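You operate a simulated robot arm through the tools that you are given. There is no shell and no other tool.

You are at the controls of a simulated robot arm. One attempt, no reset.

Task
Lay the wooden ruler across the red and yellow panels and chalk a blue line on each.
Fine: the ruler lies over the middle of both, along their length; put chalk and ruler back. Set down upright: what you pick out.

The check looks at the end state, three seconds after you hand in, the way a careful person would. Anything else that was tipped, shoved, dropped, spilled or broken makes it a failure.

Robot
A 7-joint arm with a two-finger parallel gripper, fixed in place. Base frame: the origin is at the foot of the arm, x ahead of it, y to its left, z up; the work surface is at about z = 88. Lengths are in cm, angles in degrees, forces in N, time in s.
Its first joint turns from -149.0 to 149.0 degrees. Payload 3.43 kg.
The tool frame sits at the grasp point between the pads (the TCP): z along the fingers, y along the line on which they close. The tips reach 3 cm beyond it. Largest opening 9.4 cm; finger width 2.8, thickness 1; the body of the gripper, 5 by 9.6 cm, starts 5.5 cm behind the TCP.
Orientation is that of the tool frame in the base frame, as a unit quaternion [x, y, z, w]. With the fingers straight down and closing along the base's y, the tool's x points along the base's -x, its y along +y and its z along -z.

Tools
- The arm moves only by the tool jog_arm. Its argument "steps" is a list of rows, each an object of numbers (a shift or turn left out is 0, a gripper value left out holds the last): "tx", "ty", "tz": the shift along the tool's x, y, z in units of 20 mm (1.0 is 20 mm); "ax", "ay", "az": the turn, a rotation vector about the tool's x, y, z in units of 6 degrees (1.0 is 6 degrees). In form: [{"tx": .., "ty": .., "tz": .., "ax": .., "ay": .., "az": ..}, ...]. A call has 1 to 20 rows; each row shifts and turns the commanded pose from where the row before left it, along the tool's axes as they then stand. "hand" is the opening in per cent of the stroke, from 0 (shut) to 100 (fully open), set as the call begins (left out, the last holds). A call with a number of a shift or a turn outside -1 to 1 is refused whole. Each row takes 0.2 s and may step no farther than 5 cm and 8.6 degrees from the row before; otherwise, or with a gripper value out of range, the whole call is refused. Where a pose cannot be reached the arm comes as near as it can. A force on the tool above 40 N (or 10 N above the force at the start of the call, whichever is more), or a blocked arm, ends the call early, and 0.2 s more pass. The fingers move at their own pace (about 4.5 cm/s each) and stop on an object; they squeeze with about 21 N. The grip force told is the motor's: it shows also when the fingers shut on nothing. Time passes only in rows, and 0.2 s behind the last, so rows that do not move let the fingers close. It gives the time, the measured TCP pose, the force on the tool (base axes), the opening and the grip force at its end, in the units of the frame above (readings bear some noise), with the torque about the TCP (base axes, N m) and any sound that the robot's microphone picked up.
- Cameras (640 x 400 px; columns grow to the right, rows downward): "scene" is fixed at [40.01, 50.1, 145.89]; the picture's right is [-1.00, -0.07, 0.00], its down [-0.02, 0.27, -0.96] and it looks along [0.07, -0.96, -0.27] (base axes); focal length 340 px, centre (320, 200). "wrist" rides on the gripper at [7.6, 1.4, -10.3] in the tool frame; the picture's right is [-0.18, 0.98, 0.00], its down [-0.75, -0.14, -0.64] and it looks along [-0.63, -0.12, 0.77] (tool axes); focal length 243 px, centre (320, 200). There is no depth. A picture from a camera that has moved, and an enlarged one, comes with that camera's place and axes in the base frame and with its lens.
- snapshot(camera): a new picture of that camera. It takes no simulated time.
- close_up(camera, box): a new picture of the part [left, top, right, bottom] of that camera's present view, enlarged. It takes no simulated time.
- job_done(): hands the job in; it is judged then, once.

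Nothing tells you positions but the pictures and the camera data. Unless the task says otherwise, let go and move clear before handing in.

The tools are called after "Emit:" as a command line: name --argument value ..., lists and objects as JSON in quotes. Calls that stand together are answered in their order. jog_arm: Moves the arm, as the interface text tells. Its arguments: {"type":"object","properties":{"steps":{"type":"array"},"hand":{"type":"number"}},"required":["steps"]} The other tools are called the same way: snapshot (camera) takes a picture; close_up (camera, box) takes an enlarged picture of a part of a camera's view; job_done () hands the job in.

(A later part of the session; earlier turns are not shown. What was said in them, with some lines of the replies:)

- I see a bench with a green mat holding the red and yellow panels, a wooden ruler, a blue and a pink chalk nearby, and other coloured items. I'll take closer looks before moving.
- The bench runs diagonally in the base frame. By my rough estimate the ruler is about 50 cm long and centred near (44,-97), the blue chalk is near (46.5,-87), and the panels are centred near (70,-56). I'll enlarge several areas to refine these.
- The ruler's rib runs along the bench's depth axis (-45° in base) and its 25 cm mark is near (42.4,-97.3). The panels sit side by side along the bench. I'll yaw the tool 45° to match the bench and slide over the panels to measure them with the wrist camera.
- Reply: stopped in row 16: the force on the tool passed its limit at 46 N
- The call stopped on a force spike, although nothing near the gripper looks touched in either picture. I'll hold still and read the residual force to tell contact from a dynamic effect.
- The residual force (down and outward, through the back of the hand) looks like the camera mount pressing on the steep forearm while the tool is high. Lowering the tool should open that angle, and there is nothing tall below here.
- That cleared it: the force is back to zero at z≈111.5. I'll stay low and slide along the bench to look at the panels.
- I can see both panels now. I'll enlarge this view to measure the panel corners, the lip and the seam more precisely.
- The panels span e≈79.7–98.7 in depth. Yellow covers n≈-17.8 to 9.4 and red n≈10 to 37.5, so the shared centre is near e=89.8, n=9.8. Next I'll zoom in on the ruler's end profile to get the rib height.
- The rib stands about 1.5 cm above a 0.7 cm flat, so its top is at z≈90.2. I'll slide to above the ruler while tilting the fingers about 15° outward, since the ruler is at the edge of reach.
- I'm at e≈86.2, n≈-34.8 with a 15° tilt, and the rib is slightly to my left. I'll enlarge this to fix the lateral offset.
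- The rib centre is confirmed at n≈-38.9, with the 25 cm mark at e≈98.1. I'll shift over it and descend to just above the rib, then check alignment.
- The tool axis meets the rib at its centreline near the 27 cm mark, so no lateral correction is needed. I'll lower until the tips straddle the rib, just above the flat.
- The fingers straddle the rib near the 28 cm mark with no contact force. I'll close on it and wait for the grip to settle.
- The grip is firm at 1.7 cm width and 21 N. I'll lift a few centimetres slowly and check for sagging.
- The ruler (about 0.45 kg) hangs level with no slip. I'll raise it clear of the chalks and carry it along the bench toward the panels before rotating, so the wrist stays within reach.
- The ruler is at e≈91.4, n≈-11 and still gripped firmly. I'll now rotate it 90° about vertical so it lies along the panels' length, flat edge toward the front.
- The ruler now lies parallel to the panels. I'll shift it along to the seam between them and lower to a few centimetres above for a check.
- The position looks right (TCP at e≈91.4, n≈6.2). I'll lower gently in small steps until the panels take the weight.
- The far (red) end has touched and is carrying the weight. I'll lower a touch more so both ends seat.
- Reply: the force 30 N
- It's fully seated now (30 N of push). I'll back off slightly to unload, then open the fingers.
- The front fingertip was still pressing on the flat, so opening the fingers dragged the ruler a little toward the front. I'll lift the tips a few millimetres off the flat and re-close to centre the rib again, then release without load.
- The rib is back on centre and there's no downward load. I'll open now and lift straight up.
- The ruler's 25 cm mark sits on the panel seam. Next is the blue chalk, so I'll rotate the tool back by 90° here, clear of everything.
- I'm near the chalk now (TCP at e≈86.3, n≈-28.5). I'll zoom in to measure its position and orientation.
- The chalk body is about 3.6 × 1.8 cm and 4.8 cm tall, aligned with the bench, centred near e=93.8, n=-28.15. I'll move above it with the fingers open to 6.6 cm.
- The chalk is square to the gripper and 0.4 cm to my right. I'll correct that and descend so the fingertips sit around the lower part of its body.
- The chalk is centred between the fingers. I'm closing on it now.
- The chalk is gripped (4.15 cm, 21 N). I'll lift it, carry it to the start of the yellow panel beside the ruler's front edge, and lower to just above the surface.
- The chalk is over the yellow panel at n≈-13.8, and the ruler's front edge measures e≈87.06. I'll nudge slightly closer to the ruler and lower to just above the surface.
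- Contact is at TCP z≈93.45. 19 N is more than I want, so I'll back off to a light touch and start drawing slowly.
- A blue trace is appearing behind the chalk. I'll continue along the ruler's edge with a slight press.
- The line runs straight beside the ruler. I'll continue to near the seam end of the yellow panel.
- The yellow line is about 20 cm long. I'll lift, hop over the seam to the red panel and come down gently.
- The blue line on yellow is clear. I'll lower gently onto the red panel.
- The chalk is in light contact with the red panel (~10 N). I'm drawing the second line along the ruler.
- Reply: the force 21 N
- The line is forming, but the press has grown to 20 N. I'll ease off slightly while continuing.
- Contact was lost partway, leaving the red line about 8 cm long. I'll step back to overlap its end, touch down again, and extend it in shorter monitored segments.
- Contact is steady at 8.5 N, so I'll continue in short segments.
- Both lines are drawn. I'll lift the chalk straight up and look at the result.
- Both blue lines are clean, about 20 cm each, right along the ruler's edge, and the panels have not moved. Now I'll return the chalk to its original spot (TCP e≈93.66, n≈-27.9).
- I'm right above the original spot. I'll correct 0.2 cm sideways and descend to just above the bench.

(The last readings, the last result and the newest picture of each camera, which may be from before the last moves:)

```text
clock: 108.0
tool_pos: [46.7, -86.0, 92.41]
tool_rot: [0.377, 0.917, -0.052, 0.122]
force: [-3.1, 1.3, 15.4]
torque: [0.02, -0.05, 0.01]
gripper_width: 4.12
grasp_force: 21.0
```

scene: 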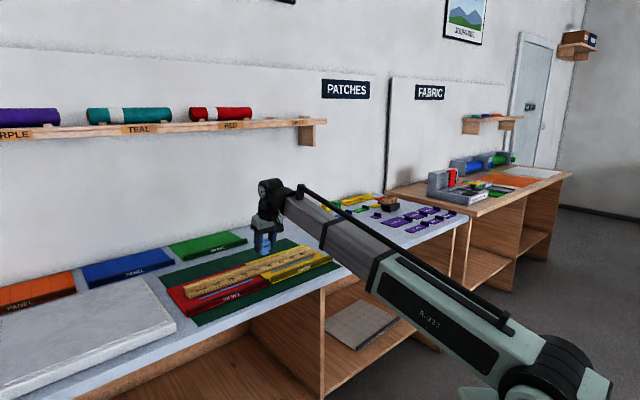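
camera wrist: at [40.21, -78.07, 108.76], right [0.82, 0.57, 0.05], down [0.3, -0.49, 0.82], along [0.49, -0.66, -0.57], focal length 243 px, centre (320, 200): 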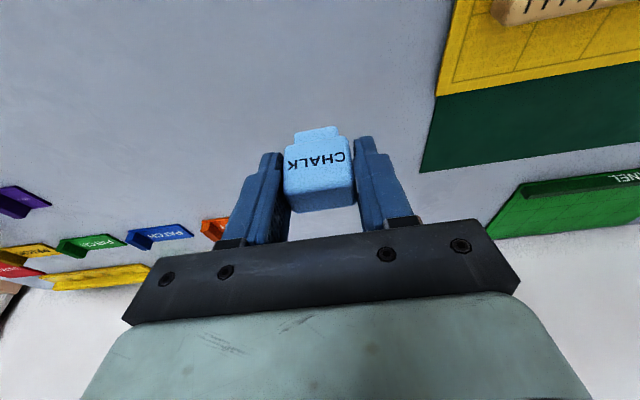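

It's on the bench. I'll back off to nearly zero load, then open the fingers.

Emit:
jog_arm --steps '[{"tx": -0.0129, "tz": -0.0483}, {"tx": -0.0032, "tz": -0.012}, {}, {}]'

Emit:
jog_arm --steps '[{}, {}, {}, {}]' --hand 70

Emit:
snapshot --camera "wrist"

Emit:
close_up --camera "scene" --box '[306, 210, 370, 258]'

```text
clock: 109.0
tool_pos: [46.59, -86.06, 92.52]
tool_rot: [0.377, 0.917, -0.051, 0.123]
force: [-1.0, -2.0, 4.1]
torque: [-0.06, -0.03, -0.01]
gripper_width: 4.15
grasp_force: 21.0
```

```text
clock: 110.0
tool_pos: [46.67, -85.96, 92.41]
tool_rot: [0.377, 0.917, -0.051, 0.123]
force: [0.0, 0.1, -0.6]
torque: [0.01, 0.04, 0.01]
gripper_width: 6.56
grasp_force: 0.0
```

```text
taken
camera wrist: at [40.52, -77.95, 100.18], right [0.82, 0.57, 0.05], down [0.3, -0.49, 0.82], along [0.49, -0.66, -0.57], focal length 243 px, centre (320, 200)
```

wrist: 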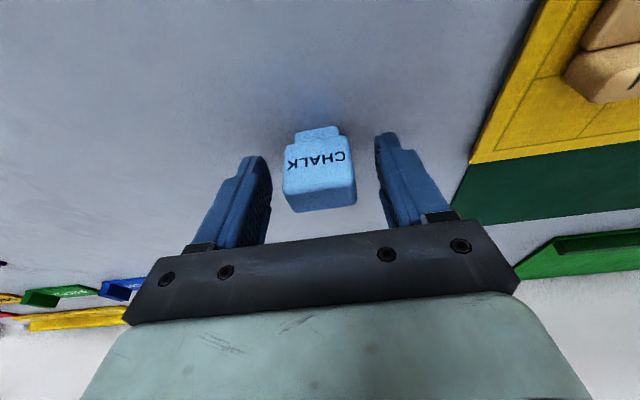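

```text
8.33 times, centred on (338, 234) of scene
camera zoom: at [40.01, 50.1, 145.89], right [-1.0, -0.07, 0.0], down [-0.02, 0.27, -0.96], along [0.07, -0.96, -0.27], focal length 2838 px, centre (170, -83)
```

zoom: 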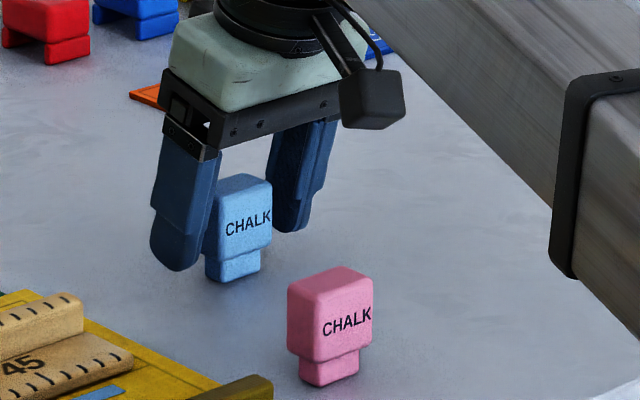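

The chalk is standing upright in its place. I'll rise straight up, then travel back over the panels to fetch the ruler.

Emit:
jog_arm --steps '[{"tx": -0.065, "tz": -0.242}, {"tx": -0.13, "tz": -0.483}, {"tx": -0.259, "tz": -0.966}, {"tx": -0.259, "tz": -0.966}, {"tx": -0.259, "tz": -0.966}, {"tx": -0.259, "tz": -0.966}, {"tx": -0.13, "tz": -0.483}, {}]'

Emit:
jog_arm --steps '[{"ty": 0.5}, {"ty": 1}, {"ty": 1}, {"ty": 1}, {"ty": 1}, {"ty": 1}, {"ty": 1}, {"ty": 1, "tx": 0.1}, {"ty": 1, "tx": 0.2}, {"ty": 1, "tx": 0.2}, {"ty": 1, "tx": 0.2}, {"ty": 1, "tx": 0.2}, {"ty": 1, "tx": 0.2}, {"ty": 1}, {"ty": 1}, {"ty": 1}, {"ty": 1}, {"ty": 0.5}, {}]' --hand 50

Emit:
snapshot --camera "scene"

```text
clock: 111.8
tool_pos: [46.53, -85.76, 102.93]
tool_rot: [0.377, 0.917, -0.052, 0.123]
force: [0.7, -0.9, 1.0]
torque: [-0.02, -0.01, 0.0]
gripper_width: 6.56
grasp_force: 0.1
```

```text
clock: 115.8
tool_pos: [68.97, -60.1, 102.37]
tool_rot: [0.378, 0.916, -0.052, 0.123]
force: [-0.4, 0.4, 0.3]
torque: [0.03, 0.01, -0.03]
gripper_width: 4.69
grasp_force: 0.0
```

```text
taken
```

scene: 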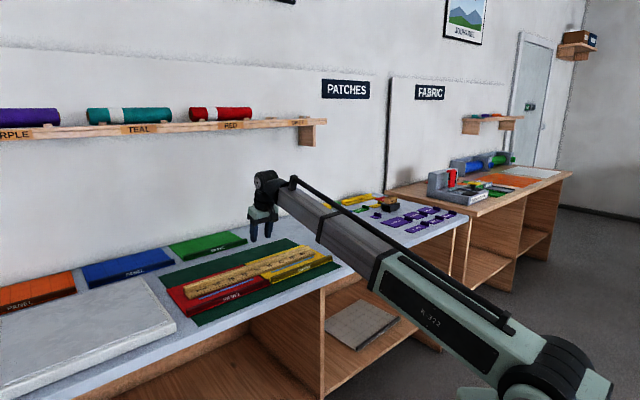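

I'm above the ruler's grip point. I'll rotate the tool 90° so the fingers straddle the rib again.

Emit:
jog_arm --steps '[{"ax": -0.1941, "az": -0.7244}, {"ax": -0.1941, "az": -0.7244}, {"ax": -0.1941, "az": -0.7244}, {"ax": -0.1941, "az": -0.7244}, {"ax": -0.1941, "az": -0.7244}, {"ax": -0.1941, "az": -0.7244}, {"ax": -0.1941, "az": -0.7244}, {"ax": -0.1941, "az": -0.7244}, {"ax": -0.1941, "az": -0.7244}, {"ax": -0.1941, "az": -0.7244}, {"ax": -0.1941, "az": -0.7244}, {"ax": -0.1941, "az": -0.7244}, {"ax": -0.1941, "az": -0.7244}, {"ax": -0.1941, "az": -0.7244}, {"ax": -0.1941, "az": -0.7244}, {"ax": -0.1941, "az": -0.7244}, {"ax": -0.1941, "az": -0.7244}, {"ax": -0.1941, "az": -0.7244}, {"ax": -0.1941, "az": -0.7244}, {"ax": -0.1941, "az": -0.7244}]'

Emit:
snapshot --camera "wrist"

Emit:
close_up --camera "wrist" --box '[250, 60, 410, 210]'

```text
clock: 120.0
tool_pos: [69.05, -60.3, 102.23]
tool_rot: [-0.383, 0.915, 0.046, 0.12]
force: [1.0, 0.9, -0.2]
torque: [0.01, -0.03, -0.02]
gripper_width: 4.67
grasp_force: 0.1
```

```text
taken
camera wrist: at [60.95, -66.36, 110.03], right [-0.57, 0.82, 0.04], down [0.49, 0.31, 0.81], along [0.65, 0.49, -0.58], focal length 243 px, centre (320, 200)
```

wrist: 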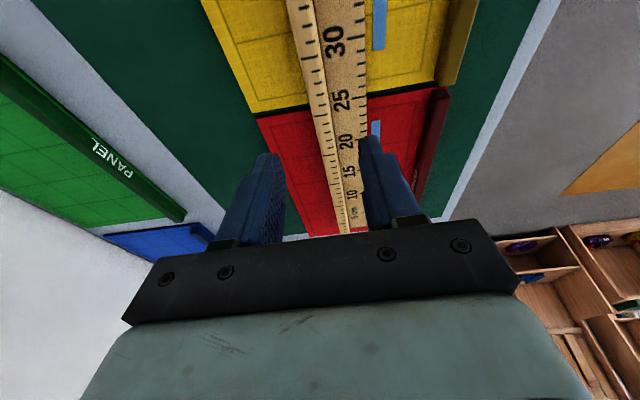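

```text
2.67 times, centred on (330, 135) of wrist
camera zoom: at [60.95, -66.36, 110.03], right [-0.57, 0.82, 0.04], down [0.49, 0.31, 0.81], along [0.65, 0.49, -0.58], focal length 647 px, centre (293, 373)
```

zoom: 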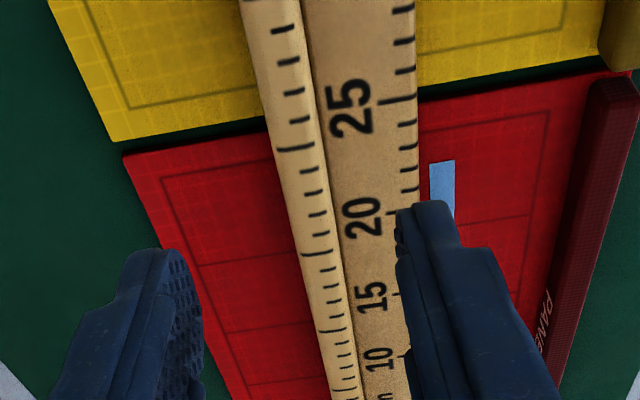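

The rib lines up with the tool axis. I'll lower to the grip height (TCP z≈93.35).

Emit:
jog_arm --steps '[{"tx": 0.2298, "tz": 0.858}, {"tx": 0.2298, "tz": 0.858}, {"tx": 0.2298, "tz": 0.858}, {"tx": 0.2298, "tz": 0.858}, {"tx": 0.15, "tz": 0.56}, {"tx": 0.078, "tz": 0.29}, {}, {}]'

Emit:
snapshot --camera "wrist"

Emit:
close_up --camera "scene" --box '[190, 200, 350, 310]'

```text
clock: 121.8
tool_pos: [68.99, -60.25, 93.51]
tool_rot: [-0.382, 0.915, 0.047, 0.12]
force: [-0.5, -0.6, -1.4]
torque: [0.01, -0.02, -0.02]
gripper_width: 4.72
grasp_force: 0.0
```

```text
taken
camera wrist: at [60.9, -66.35, 101.31], right [-0.57, 0.82, 0.04], down [0.49, 0.31, 0.81], along [0.65, 0.49, -0.58], focal length 243 px, centre (320, 200)
```

wrist: 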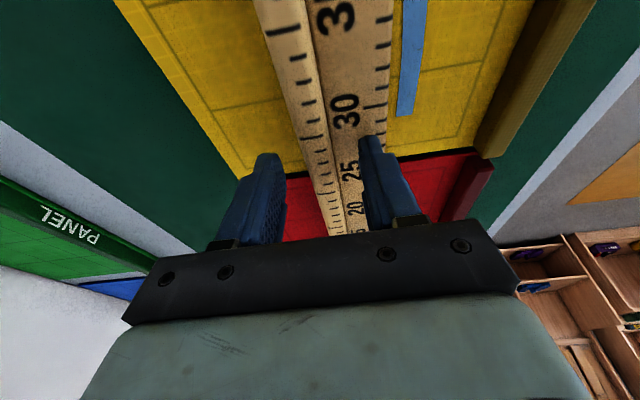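

```text
3.64 times, centred on (270, 255) of scene
camera zoom: at [40.01, 50.1, 145.89], right [-1.0, -0.07, 0.0], down [-0.02, 0.27, -0.96], along [0.07, -0.96, -0.27], focal length 1238 px, centre (502, 0)
```

zoom: 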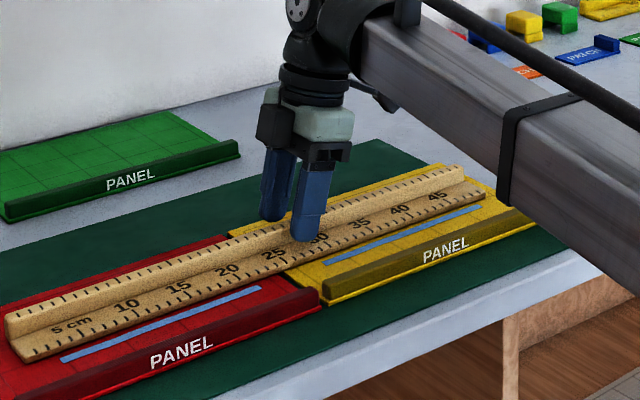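

The fingers are around the rib and free of contact. I'll lower 2 mm more and close.

Emit:
jog_arm --steps '[{"tx": 0.026, "tz": 0.0966}, {}, {}]'

Emit:
jog_arm --steps '[{}, {}, {}, {}, {}, {}]' --hand 0

Emit:
snapshot --camera "wrist"

```text
clock: 122.6
tool_pos: [69.04, -60.36, 93.21]
tool_rot: [-0.382, 0.915, 0.048, 0.12]
force: [-0.2, 0.1, -0.5]
torque: [0.04, -0.01, -0.01]
gripper_width: 4.7
grasp_force: 0.1
```

```text
clock: 124.0
tool_pos: [69.13, -60.34, 93.23]
tool_rot: [-0.382, 0.915, 0.048, 0.12]
force: [0.6, -0.8, 0.6]
torque: [0.06, 0.03, -0.15]
gripper_width: 1.68
grasp_force: 21.2
```

```text
taken
camera wrist: at [60.89, -66.38, 101.07], right [-0.57, 0.82, 0.04], down [0.49, 0.31, 0.81], along [0.65, 0.49, -0.58], focal length 243 px, centre (320, 200)
```

wrist: 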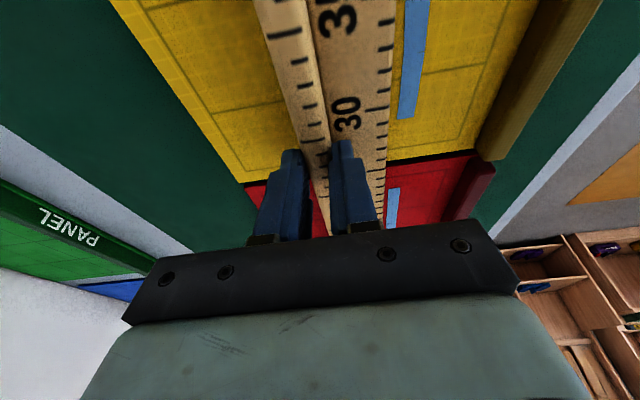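

The rib is gripped. I'll lift straight up slowly, then check it's secure.

Emit:
jog_arm --steps '[{"tx": -0.03, "tz": -0.121}, {"tx": -0.03, "tz": -0.121}, {"tx": -0.065, "tz": -0.242}, {"tx": -0.065, "tz": -0.242}, {"tx": -0.13, "tz": -0.483}, {"tx": -0.13, "tz": -0.483}, {"tx": -0.2, "tz": -0.75}, {"tx": -0.2, "tz": -0.75}, {"tx": -0.2, "tz": -0.75}, {"tx": -0.13, "tz": -0.483}, {}, {}]'

Emit:
snapshot --camera "wrist"

Emit:
close_up --camera "scene" --box '[150, 180, 390, 330]'

```text
clock: 126.6
tool_pos: [69.07, -60.31, 102.27]
tool_rot: [-0.382, 0.915, 0.047, 0.12]
force: [-0.4, 0.8, -4.0]
torque: [-0.16, 0.08, -0.03]
gripper_width: 1.68
grasp_force: 21.3
```

```text
taken
camera wrist: at [60.87, -66.36, 110.09], right [-0.57, 0.82, 0.04], down [0.49, 0.31, 0.81], along [0.65, 0.49, -0.58], focal length 243 px, centre (320, 200)
```

wrist: 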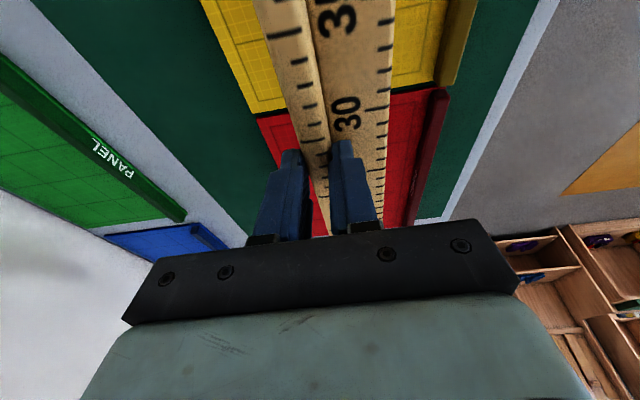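

```text
2.67 times, centred on (270, 255) of scene
camera zoom: at [40.01, 50.1, 145.89], right [-1.0, -0.07, 0.0], down [-0.02, 0.27, -0.96], along [0.07, -0.96, -0.27], focal length 908 px, centre (453, 53)
```

zoom: 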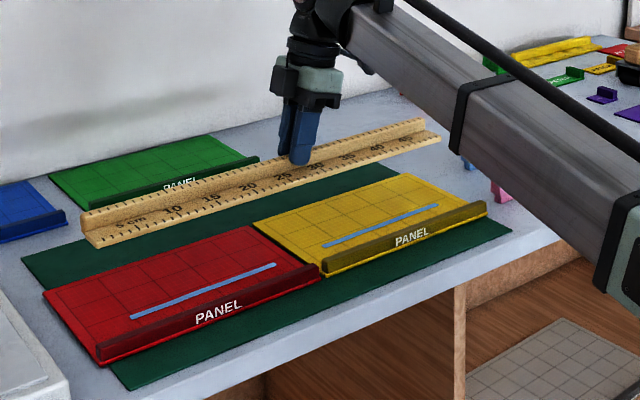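

Both lines are clean with the ruler lifted, and it hangs level. I'll now retrace the path: shift back along the bench, then rotate it back.

Emit:
jog_arm --steps '[{"tx": 0.4, "tz": -0.107}, {"tx": 0.8, "tz": -0.214}, {"tx": 0.85, "tz": -0.228}, {"tx": 0.85, "tz": -0.228}, {"tx": 0.85, "tz": -0.228}, {"tx": 0.85, "tz": -0.228}, {"tx": 0.85, "tz": -0.228}, {"tx": 0.85, "tz": -0.228}, {"tx": 0.85, "tz": -0.228}, {"tx": 0.8, "tz": -0.214}, {"tx": 0.4, "tz": -0.107}, {}]'

Emit:
jog_arm --steps '[{"ax": 0.1941, "az": 0.7244}, {"ax": 0.1941, "az": 0.7244}, {"ax": 0.1941, "az": 0.7244}, {"ax": 0.1941, "az": 0.7244}, {"ax": 0.1941, "az": 0.7244}, {"ax": 0.1941, "az": 0.7244}, {"ax": 0.1941, "az": 0.7244}, {"ax": 0.1941, "az": 0.7244}, {"ax": 0.1941, "az": 0.7244}, {"ax": 0.1941, "az": 0.7244}, {"ax": 0.1941, "az": 0.7244}, {"ax": 0.1941, "az": 0.7244}, {"ax": 0.1941, "az": 0.7244}, {"ax": 0.1941, "az": 0.7244}, {"ax": 0.1941, "az": 0.7244}, {"ax": 0.1941, "az": 0.7244}, {"ax": 0.1941, "az": 0.7244}, {"ax": 0.1941, "az": 0.7244}, {"ax": 0.1941, "az": 0.7244}, {"ax": 0.1941, "az": 0.7244}]'

Emit:
snapshot --camera "scene"

Emit:
snapshot --camera "wrist"

```text
clock: 129.2
tool_pos: [56.69, -72.4, 102.28]
tool_rot: [-0.382, 0.915, 0.047, 0.12]
force: [0.1, 0.0, -4.3]
torque: [-0.13, 0.08, 0.0]
gripper_width: 1.67
grasp_force: 20.5
```

```text
clock: 133.4
tool_pos: [56.85, -72.57, 102.39]
tool_rot: [0.378, 0.916, -0.052, 0.122]
force: [0.5, 0.6, -3.6]
torque: [0.09, 0.13, 0.01]
gripper_width: 1.68
grasp_force: 20.9
```

```text
taken
```

scene: 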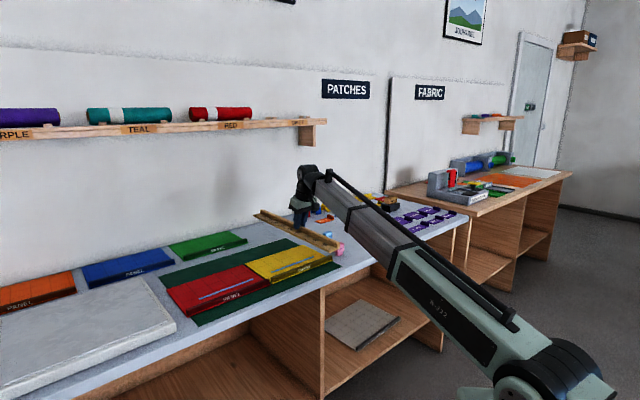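

```text
taken
camera wrist: at [50.68, -64.53, 110.16], right [0.82, 0.57, 0.05], down [0.3, -0.49, 0.82], along [0.49, -0.66, -0.57], focal length 243 px, centre (320, 200)
```

wrist: 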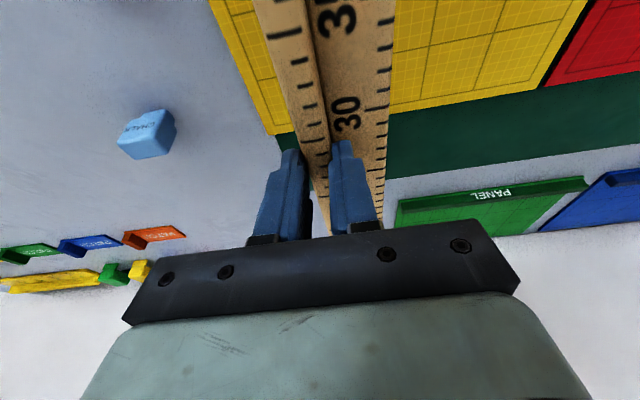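

The ruler is back in its original orientation, still level. I'll carry it to above its original place.

Emit:
jog_arm --steps '[{"ty": -0.4}, {"ty": -0.8}, {"ty": -0.95, "tx": -0.1384, "tz": 0.0371}, {"ty": -0.95, "tx": -0.1384, "tz": 0.0371}, {"ty": -0.95, "tx": -0.1384, "tz": 0.0371}, {"ty": -0.95, "tx": -0.1384, "tz": 0.0371}, {"ty": -0.95, "tx": -0.1384, "tz": 0.0371}, {"ty": -0.95, "tx": -0.1384, "tz": 0.0371}, {"ty": -0.95, "tx": -0.1384, "tz": 0.0371}, {"ty": -0.95, "tx": -0.1384, "tz": 0.0371}, {"ty": -0.95, "tx": -0.1384, "tz": 0.0371}, {"ty": -0.95, "tx": -0.1384, "tz": 0.0371}, {"ty": -0.95, "tx": -0.1384, "tz": 0.0371}, {"ty": -0.95, "tx": -0.1384, "tz": 0.0371}, {"ty": -0.8}, {"ty": -0.38}, {}, {}]'

Emit:
close_up --camera "scene" --box '[280, 170, 400, 265]'

Emit:
snapshot --camera "wrist"

```text
clock: 137.2
tool_pos: [39.84, -94.68, 102.58]
tool_rot: [0.377, 0.917, -0.051, 0.123]
force: [-0.1, -0.1, -3.9]
torque: [0.05, 0.12, -0.05]
gripper_width: 1.68
grasp_force: 20.7
```

```text
4.21 times, centred on (340, 218) of scene
camera zoom: at [40.01, 50.1, 145.89], right [-1.0, -0.07, 0.0], down [-0.02, 0.27, -0.96], along [0.07, -0.96, -0.27], focal length 1434 px, centre (236, 126)
```

zoom: 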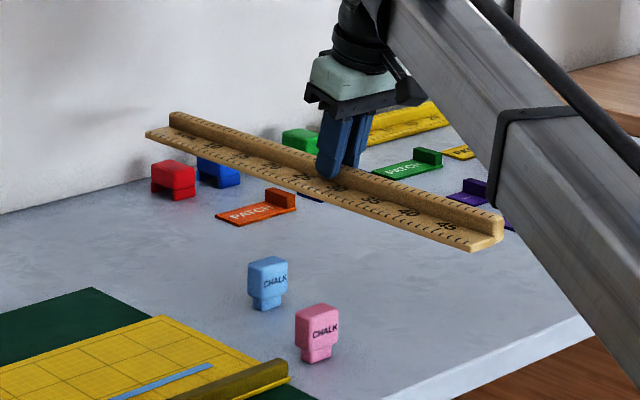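

```text
taken
camera wrist: at [33.58, -86.58, 110.39], right [0.82, 0.57, 0.05], down [0.3, -0.49, 0.82], along [0.49, -0.66, -0.57], focal length 243 px, centre (320, 200)
```

wrist: 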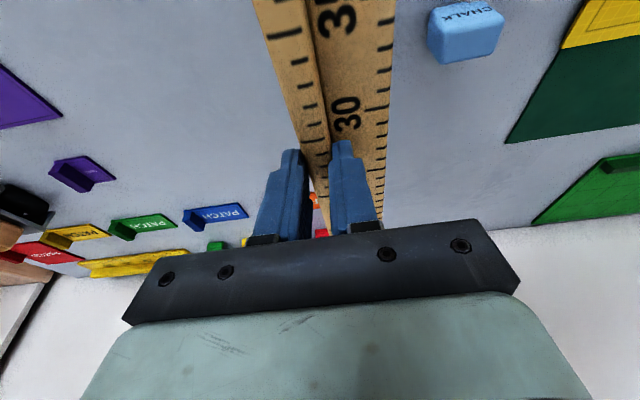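

I'm above the original spot. I'll lower in stages, finishing with millimetre steps until the bench takes the weight.

Emit:
jog_arm --steps '[{"ty": 0.04}, {"tx": 0.2023, "tz": 0.755}, {"tx": 0.2023, "tz": 0.755}, {"tx": 0.2023, "tz": 0.755}, {"tx": 0.2023, "tz": 0.755}, {"tx": 0.2023, "tz": 0.755}, {"tx": 0.13, "tz": 0.483}, {"tx": 0.073, "tz": 0.272}, {}, {}]'

Emit:
close_up --camera "scene" --box '[295, 190, 391, 265]'

Emit:
snapshot --camera "wrist"

```text
clock: 139.4
tool_pos: [39.93, -94.43, 93.31]
tool_rot: [0.377, 0.917, -0.051, 0.122]
force: [0.1, -0.3, -4.4]
torque: [0.09, 0.17, -0.03]
gripper_width: 1.69
grasp_force: 21.2
```

```text
5.33 times, centred on (343, 228) of scene
camera zoom: at [40.01, 50.1, 145.89], right [-1.0, -0.07, 0.0], down [-0.02, 0.27, -0.96], along [0.07, -0.96, -0.27], focal length 1816 px, centre (197, 53)
```

zoom: 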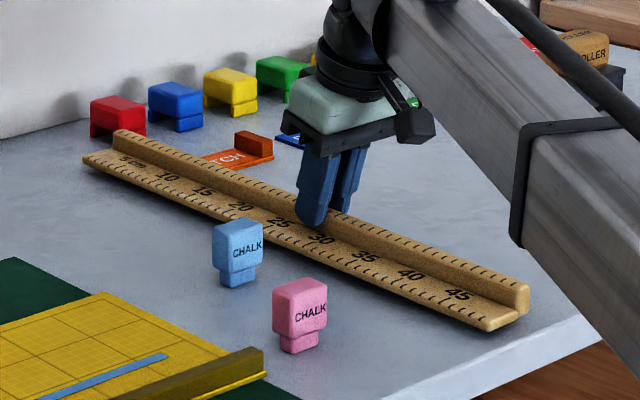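

```text
taken
camera wrist: at [33.7, -86.47, 101.0], right [0.82, 0.57, 0.05], down [0.3, -0.49, 0.82], along [0.49, -0.66, -0.57], focal length 243 px, centre (320, 200)
```

wrist: 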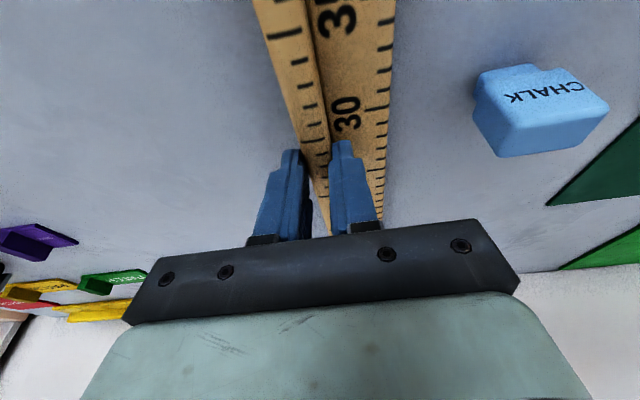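

Compared with the original picture, the ruler is about 0.4 cm too far out. I'll correct that and then lower gently.

Emit:
jog_arm --steps '[{"tx": 0.193, "tz": -0.052, "ty": -0.04}, {"tx": 0.039, "tz": 0.145}, {"tx": 0.026, "tz": 0.0966}, {"tx": 0.013, "tz": 0.0483}, {}, {}]'

Emit:
jog_arm --steps '[{"tx": 0.013, "tz": 0.0483}, {"tx": 0.013, "tz": 0.0483}, {}, {}]'

```text
clock: 140.8
tool_pos: [39.76, -94.38, 92.66]
tool_rot: [0.377, 0.917, -0.052, 0.122]
force: [-0.4, -0.5, -4.2]
torque: [0.11, 0.17, 0.0]
gripper_width: 1.71
grasp_force: 21.4
```

```text
clock: 141.8
tool_pos: [39.67, -94.3, 92.42]
tool_rot: [0.377, 0.917, -0.052, 0.122]
force: [1.7, -1.1, 5.5]
torque: [0.27, 0.28, 0.03]
gripper_width: 1.69
grasp_force: 20.7
```

Emit:
jog_arm --steps '[{"tx": 0.0065, "tz": 0.024}, {}, {}]'

Emit:
close_up --camera "scene" --box '[295, 190, 391, 265]'

```text
clock: 142.6
tool_pos: [39.68, -94.18, 92.39]
tool_rot: [0.377, 0.916, -0.052, 0.123]
force: [2.4, 1.8, 16.1]
torque: [0.24, 0.08, 0.01]
gripper_width: 1.69
grasp_force: 21.0
```

```text
5.33 times, centred on (343, 228) of scene
camera zoom: at [40.01, 50.1, 145.89], right [-1.0, -0.07, 0.0], down [-0.02, 0.27, -0.96], along [0.07, -0.96, -0.27], focal length 1816 px, centre (197, 53)
```

zoom: 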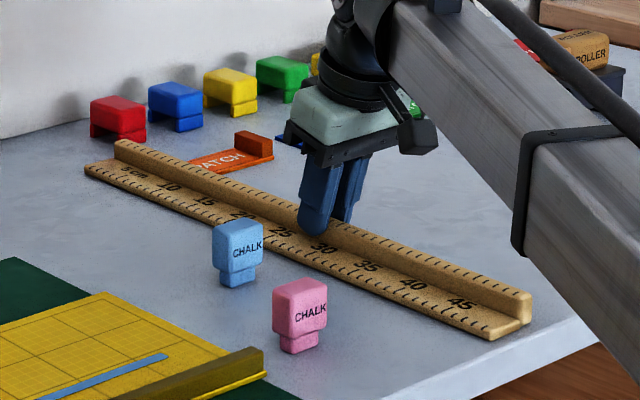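

It's seated in its original position. I'll unload the press before opening so nothing drags.

Emit:
jog_arm --steps '[{"tx": -0.0065, "tz": -0.024}, {"tx": -0.0065, "tz": -0.024}, {}, {}]'

```text
clock: 143.6
tool_pos: [39.82, -94.38, 92.5]
tool_rot: [0.377, 0.917, -0.052, 0.122]
force: [5.1, -1.6, 9.8]
torque: [-0.36, -0.47, 0.04]
gripper_width: 1.68
grasp_force: 20.7
```

Emit:
jog_arm --steps '[{"tx": -0.0065, "tz": -0.024}, {}, {}]'

```text
clock: 144.4
tool_pos: [39.57, -94.3, 92.38]
tool_rot: [0.377, 0.917, -0.052, 0.122]
force: [3.2, -5.5, 11.6]
torque: [-0.27, -0.26, 0.03]
gripper_width: 1.68
grasp_force: 20.9
```

Emit:
jog_arm --steps '[{"tx": -0.013, "tz": -0.0483}, {}, {}]'

```text
clock: 145.2
tool_pos: [39.65, -94.34, 92.38]
tool_rot: [0.378, 0.917, -0.051, 0.121]
force: [0.2, -0.5, -4.1]
torque: [0.05, 0.09, 0.0]
gripper_width: 1.67
grasp_force: 20.8
```

It's just barely hanging now, within a millimetre of the bench. I'll go down half a millimetre and check.

Emit:
jog_arm --steps '[{"tx": 0.0065, "tz": 0.024}, {}, {}]'

```text
clock: 146.0
tool_pos: [39.79, -94.45, 92.5]
tool_rot: [0.377, 0.917, -0.052, 0.122]
force: [0.2, 0.2, -4.0]
torque: [0.1, 0.16, 0.0]
gripper_width: 1.69
grasp_force: 20.6
```

Emit:
jog_arm --steps '[{"tx": 0.0065, "tz": 0.024}, {}, {}]'

```text
clock: 146.8
tool_pos: [39.71, -94.38, 92.56]
tool_rot: [0.377, 0.917, -0.051, 0.123]
force: [0.9, 1.1, -0.7]
torque: [0.38, 0.33, -0.06]
gripper_width: 1.67
grasp_force: 21.0
```

Nearly all the weight is on the bench, so I'm opening the fingers now.

Emit:
jog_arm --steps '[{}, {}, {}, {}]' --hand 50

Emit:
snapshot --camera "wrist"

Emit:
close_up --camera "scene" --box '[295, 190, 391, 265]'

```text
clock: 147.8
tool_pos: [39.62, -94.4, 92.4]
tool_rot: [0.377, 0.916, -0.052, 0.123]
force: [0.1, 0.1, 0.1]
torque: [0.03, -0.03, 0.0]
gripper_width: 4.68
grasp_force: 0.1
```

```text
taken
camera wrist: at [33.52, -86.34, 100.19], right [0.82, 0.57, 0.05], down [0.3, -0.49, 0.82], along [0.49, -0.66, -0.57], focal length 243 px, centre (320, 200)
```

wrist: 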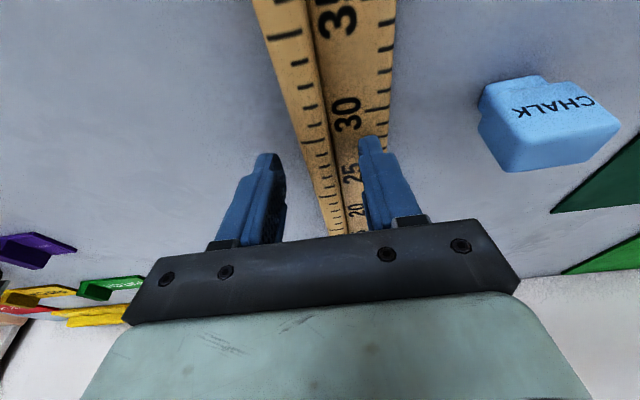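

```text
5.33 times, centred on (343, 228) of scene
camera zoom: at [40.01, 50.1, 145.89], right [-1.0, -0.07, 0.0], down [-0.02, 0.27, -0.96], along [0.07, -0.96, -0.27], focal length 1816 px, centre (197, 53)
```

zoom: 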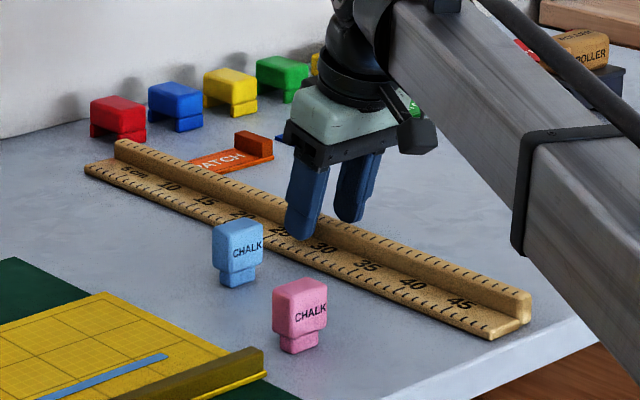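

The ruler released cleanly in its original place. I'll rise straight up and clear.

Emit:
jog_arm --steps '[{"tx": -0.065, "tz": -0.242}, {"tx": -0.13, "tz": -0.483}, {"tx": -0.259, "tz": -0.966}, {"tx": -0.259, "tz": -0.966}, {"tx": -0.259, "tz": -0.966}, {"tx": -0.259, "tz": -0.966}, {"tx": -0.259, "tz": -0.966}, {"tx": -0.13, "tz": -0.483}, {}, {}]'

Emit:
snapshot --camera "scene"

Emit:
snapshot --camera "wrist"

Emit:
close_up --camera "scene" --box '[150, 180, 410, 340]'

Emit:
close_up --camera "scene" --box '[295, 205, 391, 265]'

```text
clock: 150.0
tool_pos: [39.77, -94.14, 105.04]
tool_rot: [0.377, 0.917, -0.052, 0.123]
force: [0.2, 0.3, 0.0]
torque: [0.02, 0.01, 0.01]
gripper_width: 4.71
grasp_force: 0.1
```

```text
taken
```

scene: 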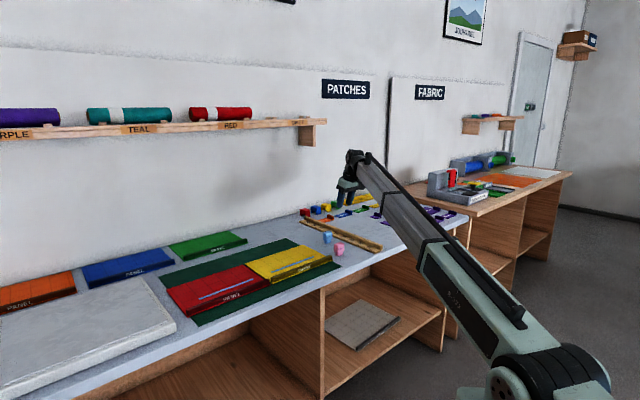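

```text
taken
camera wrist: at [33.57, -86.18, 112.81], right [0.82, 0.57, 0.05], down [0.3, -0.49, 0.82], along [0.49, -0.66, -0.57], focal length 243 px, centre (320, 200)
```

wrist: 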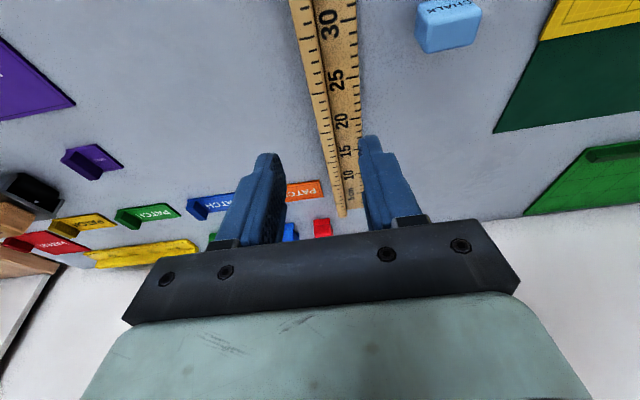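

```text
2.46 times, centred on (280, 260) of scene
camera zoom: at [40.01, 50.1, 145.89], right [-1.0, -0.07, 0.0], down [-0.02, 0.27, -0.96], along [0.07, -0.96, -0.27], focal length 838 px, centre (418, 52)
```

zoom: 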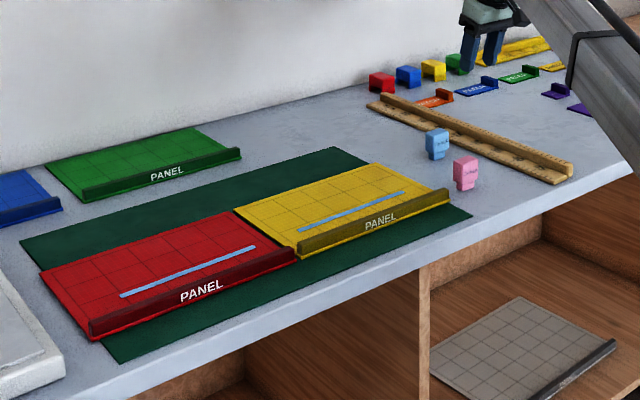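

```text
6.67 times, centred on (343, 235) of scene
camera zoom: at [40.01, 50.1, 145.89], right [-1.0, -0.07, 0.0], down [-0.02, 0.27, -0.96], along [0.07, -0.96, -0.27], focal length 2270 px, centre (167, -33)
```

zoom: 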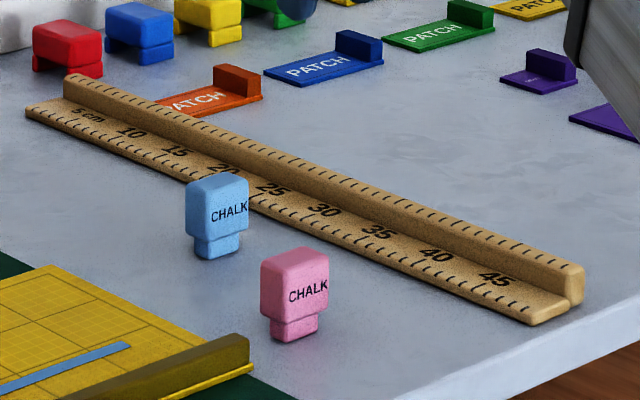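

The final pictures show one straight blue line on each panel, with the ruler and blue chalk (upright) within about half a centimetre of where they started. Nothing else has moved and the arm is clear, so I'm handing in.

Emit:
job_done

```text
The job is handed in.
```

The job is handed in: the red and yellow panels each have a straight blue chalk line about 20 cm long. I drew them while the ruler lay lengthwise over the middle of both panels. The lines follow the ruler's front edge, so they sit about 3.5 cm forward of the panels' centreline.

- **Ruler:** it is back in its original place, rib up, within about half a centimetre of where it started. While I was first laying it on the panels, my fingers dragged it a little, and I re-centred it before drawing.
- **Chalk:** the blue chalk stands upright about 0.4 cm from its original spot.
- **Red line:** the chalk lost contact partway, so I went back, overlapped the end and finished the line.
- **Everything else:** nothing else appears moved in the last pictures. Early on, a force stop ended one arm move. It looked like the hand touching the arm's own forearm, and the force cleared when I lowered the tool.
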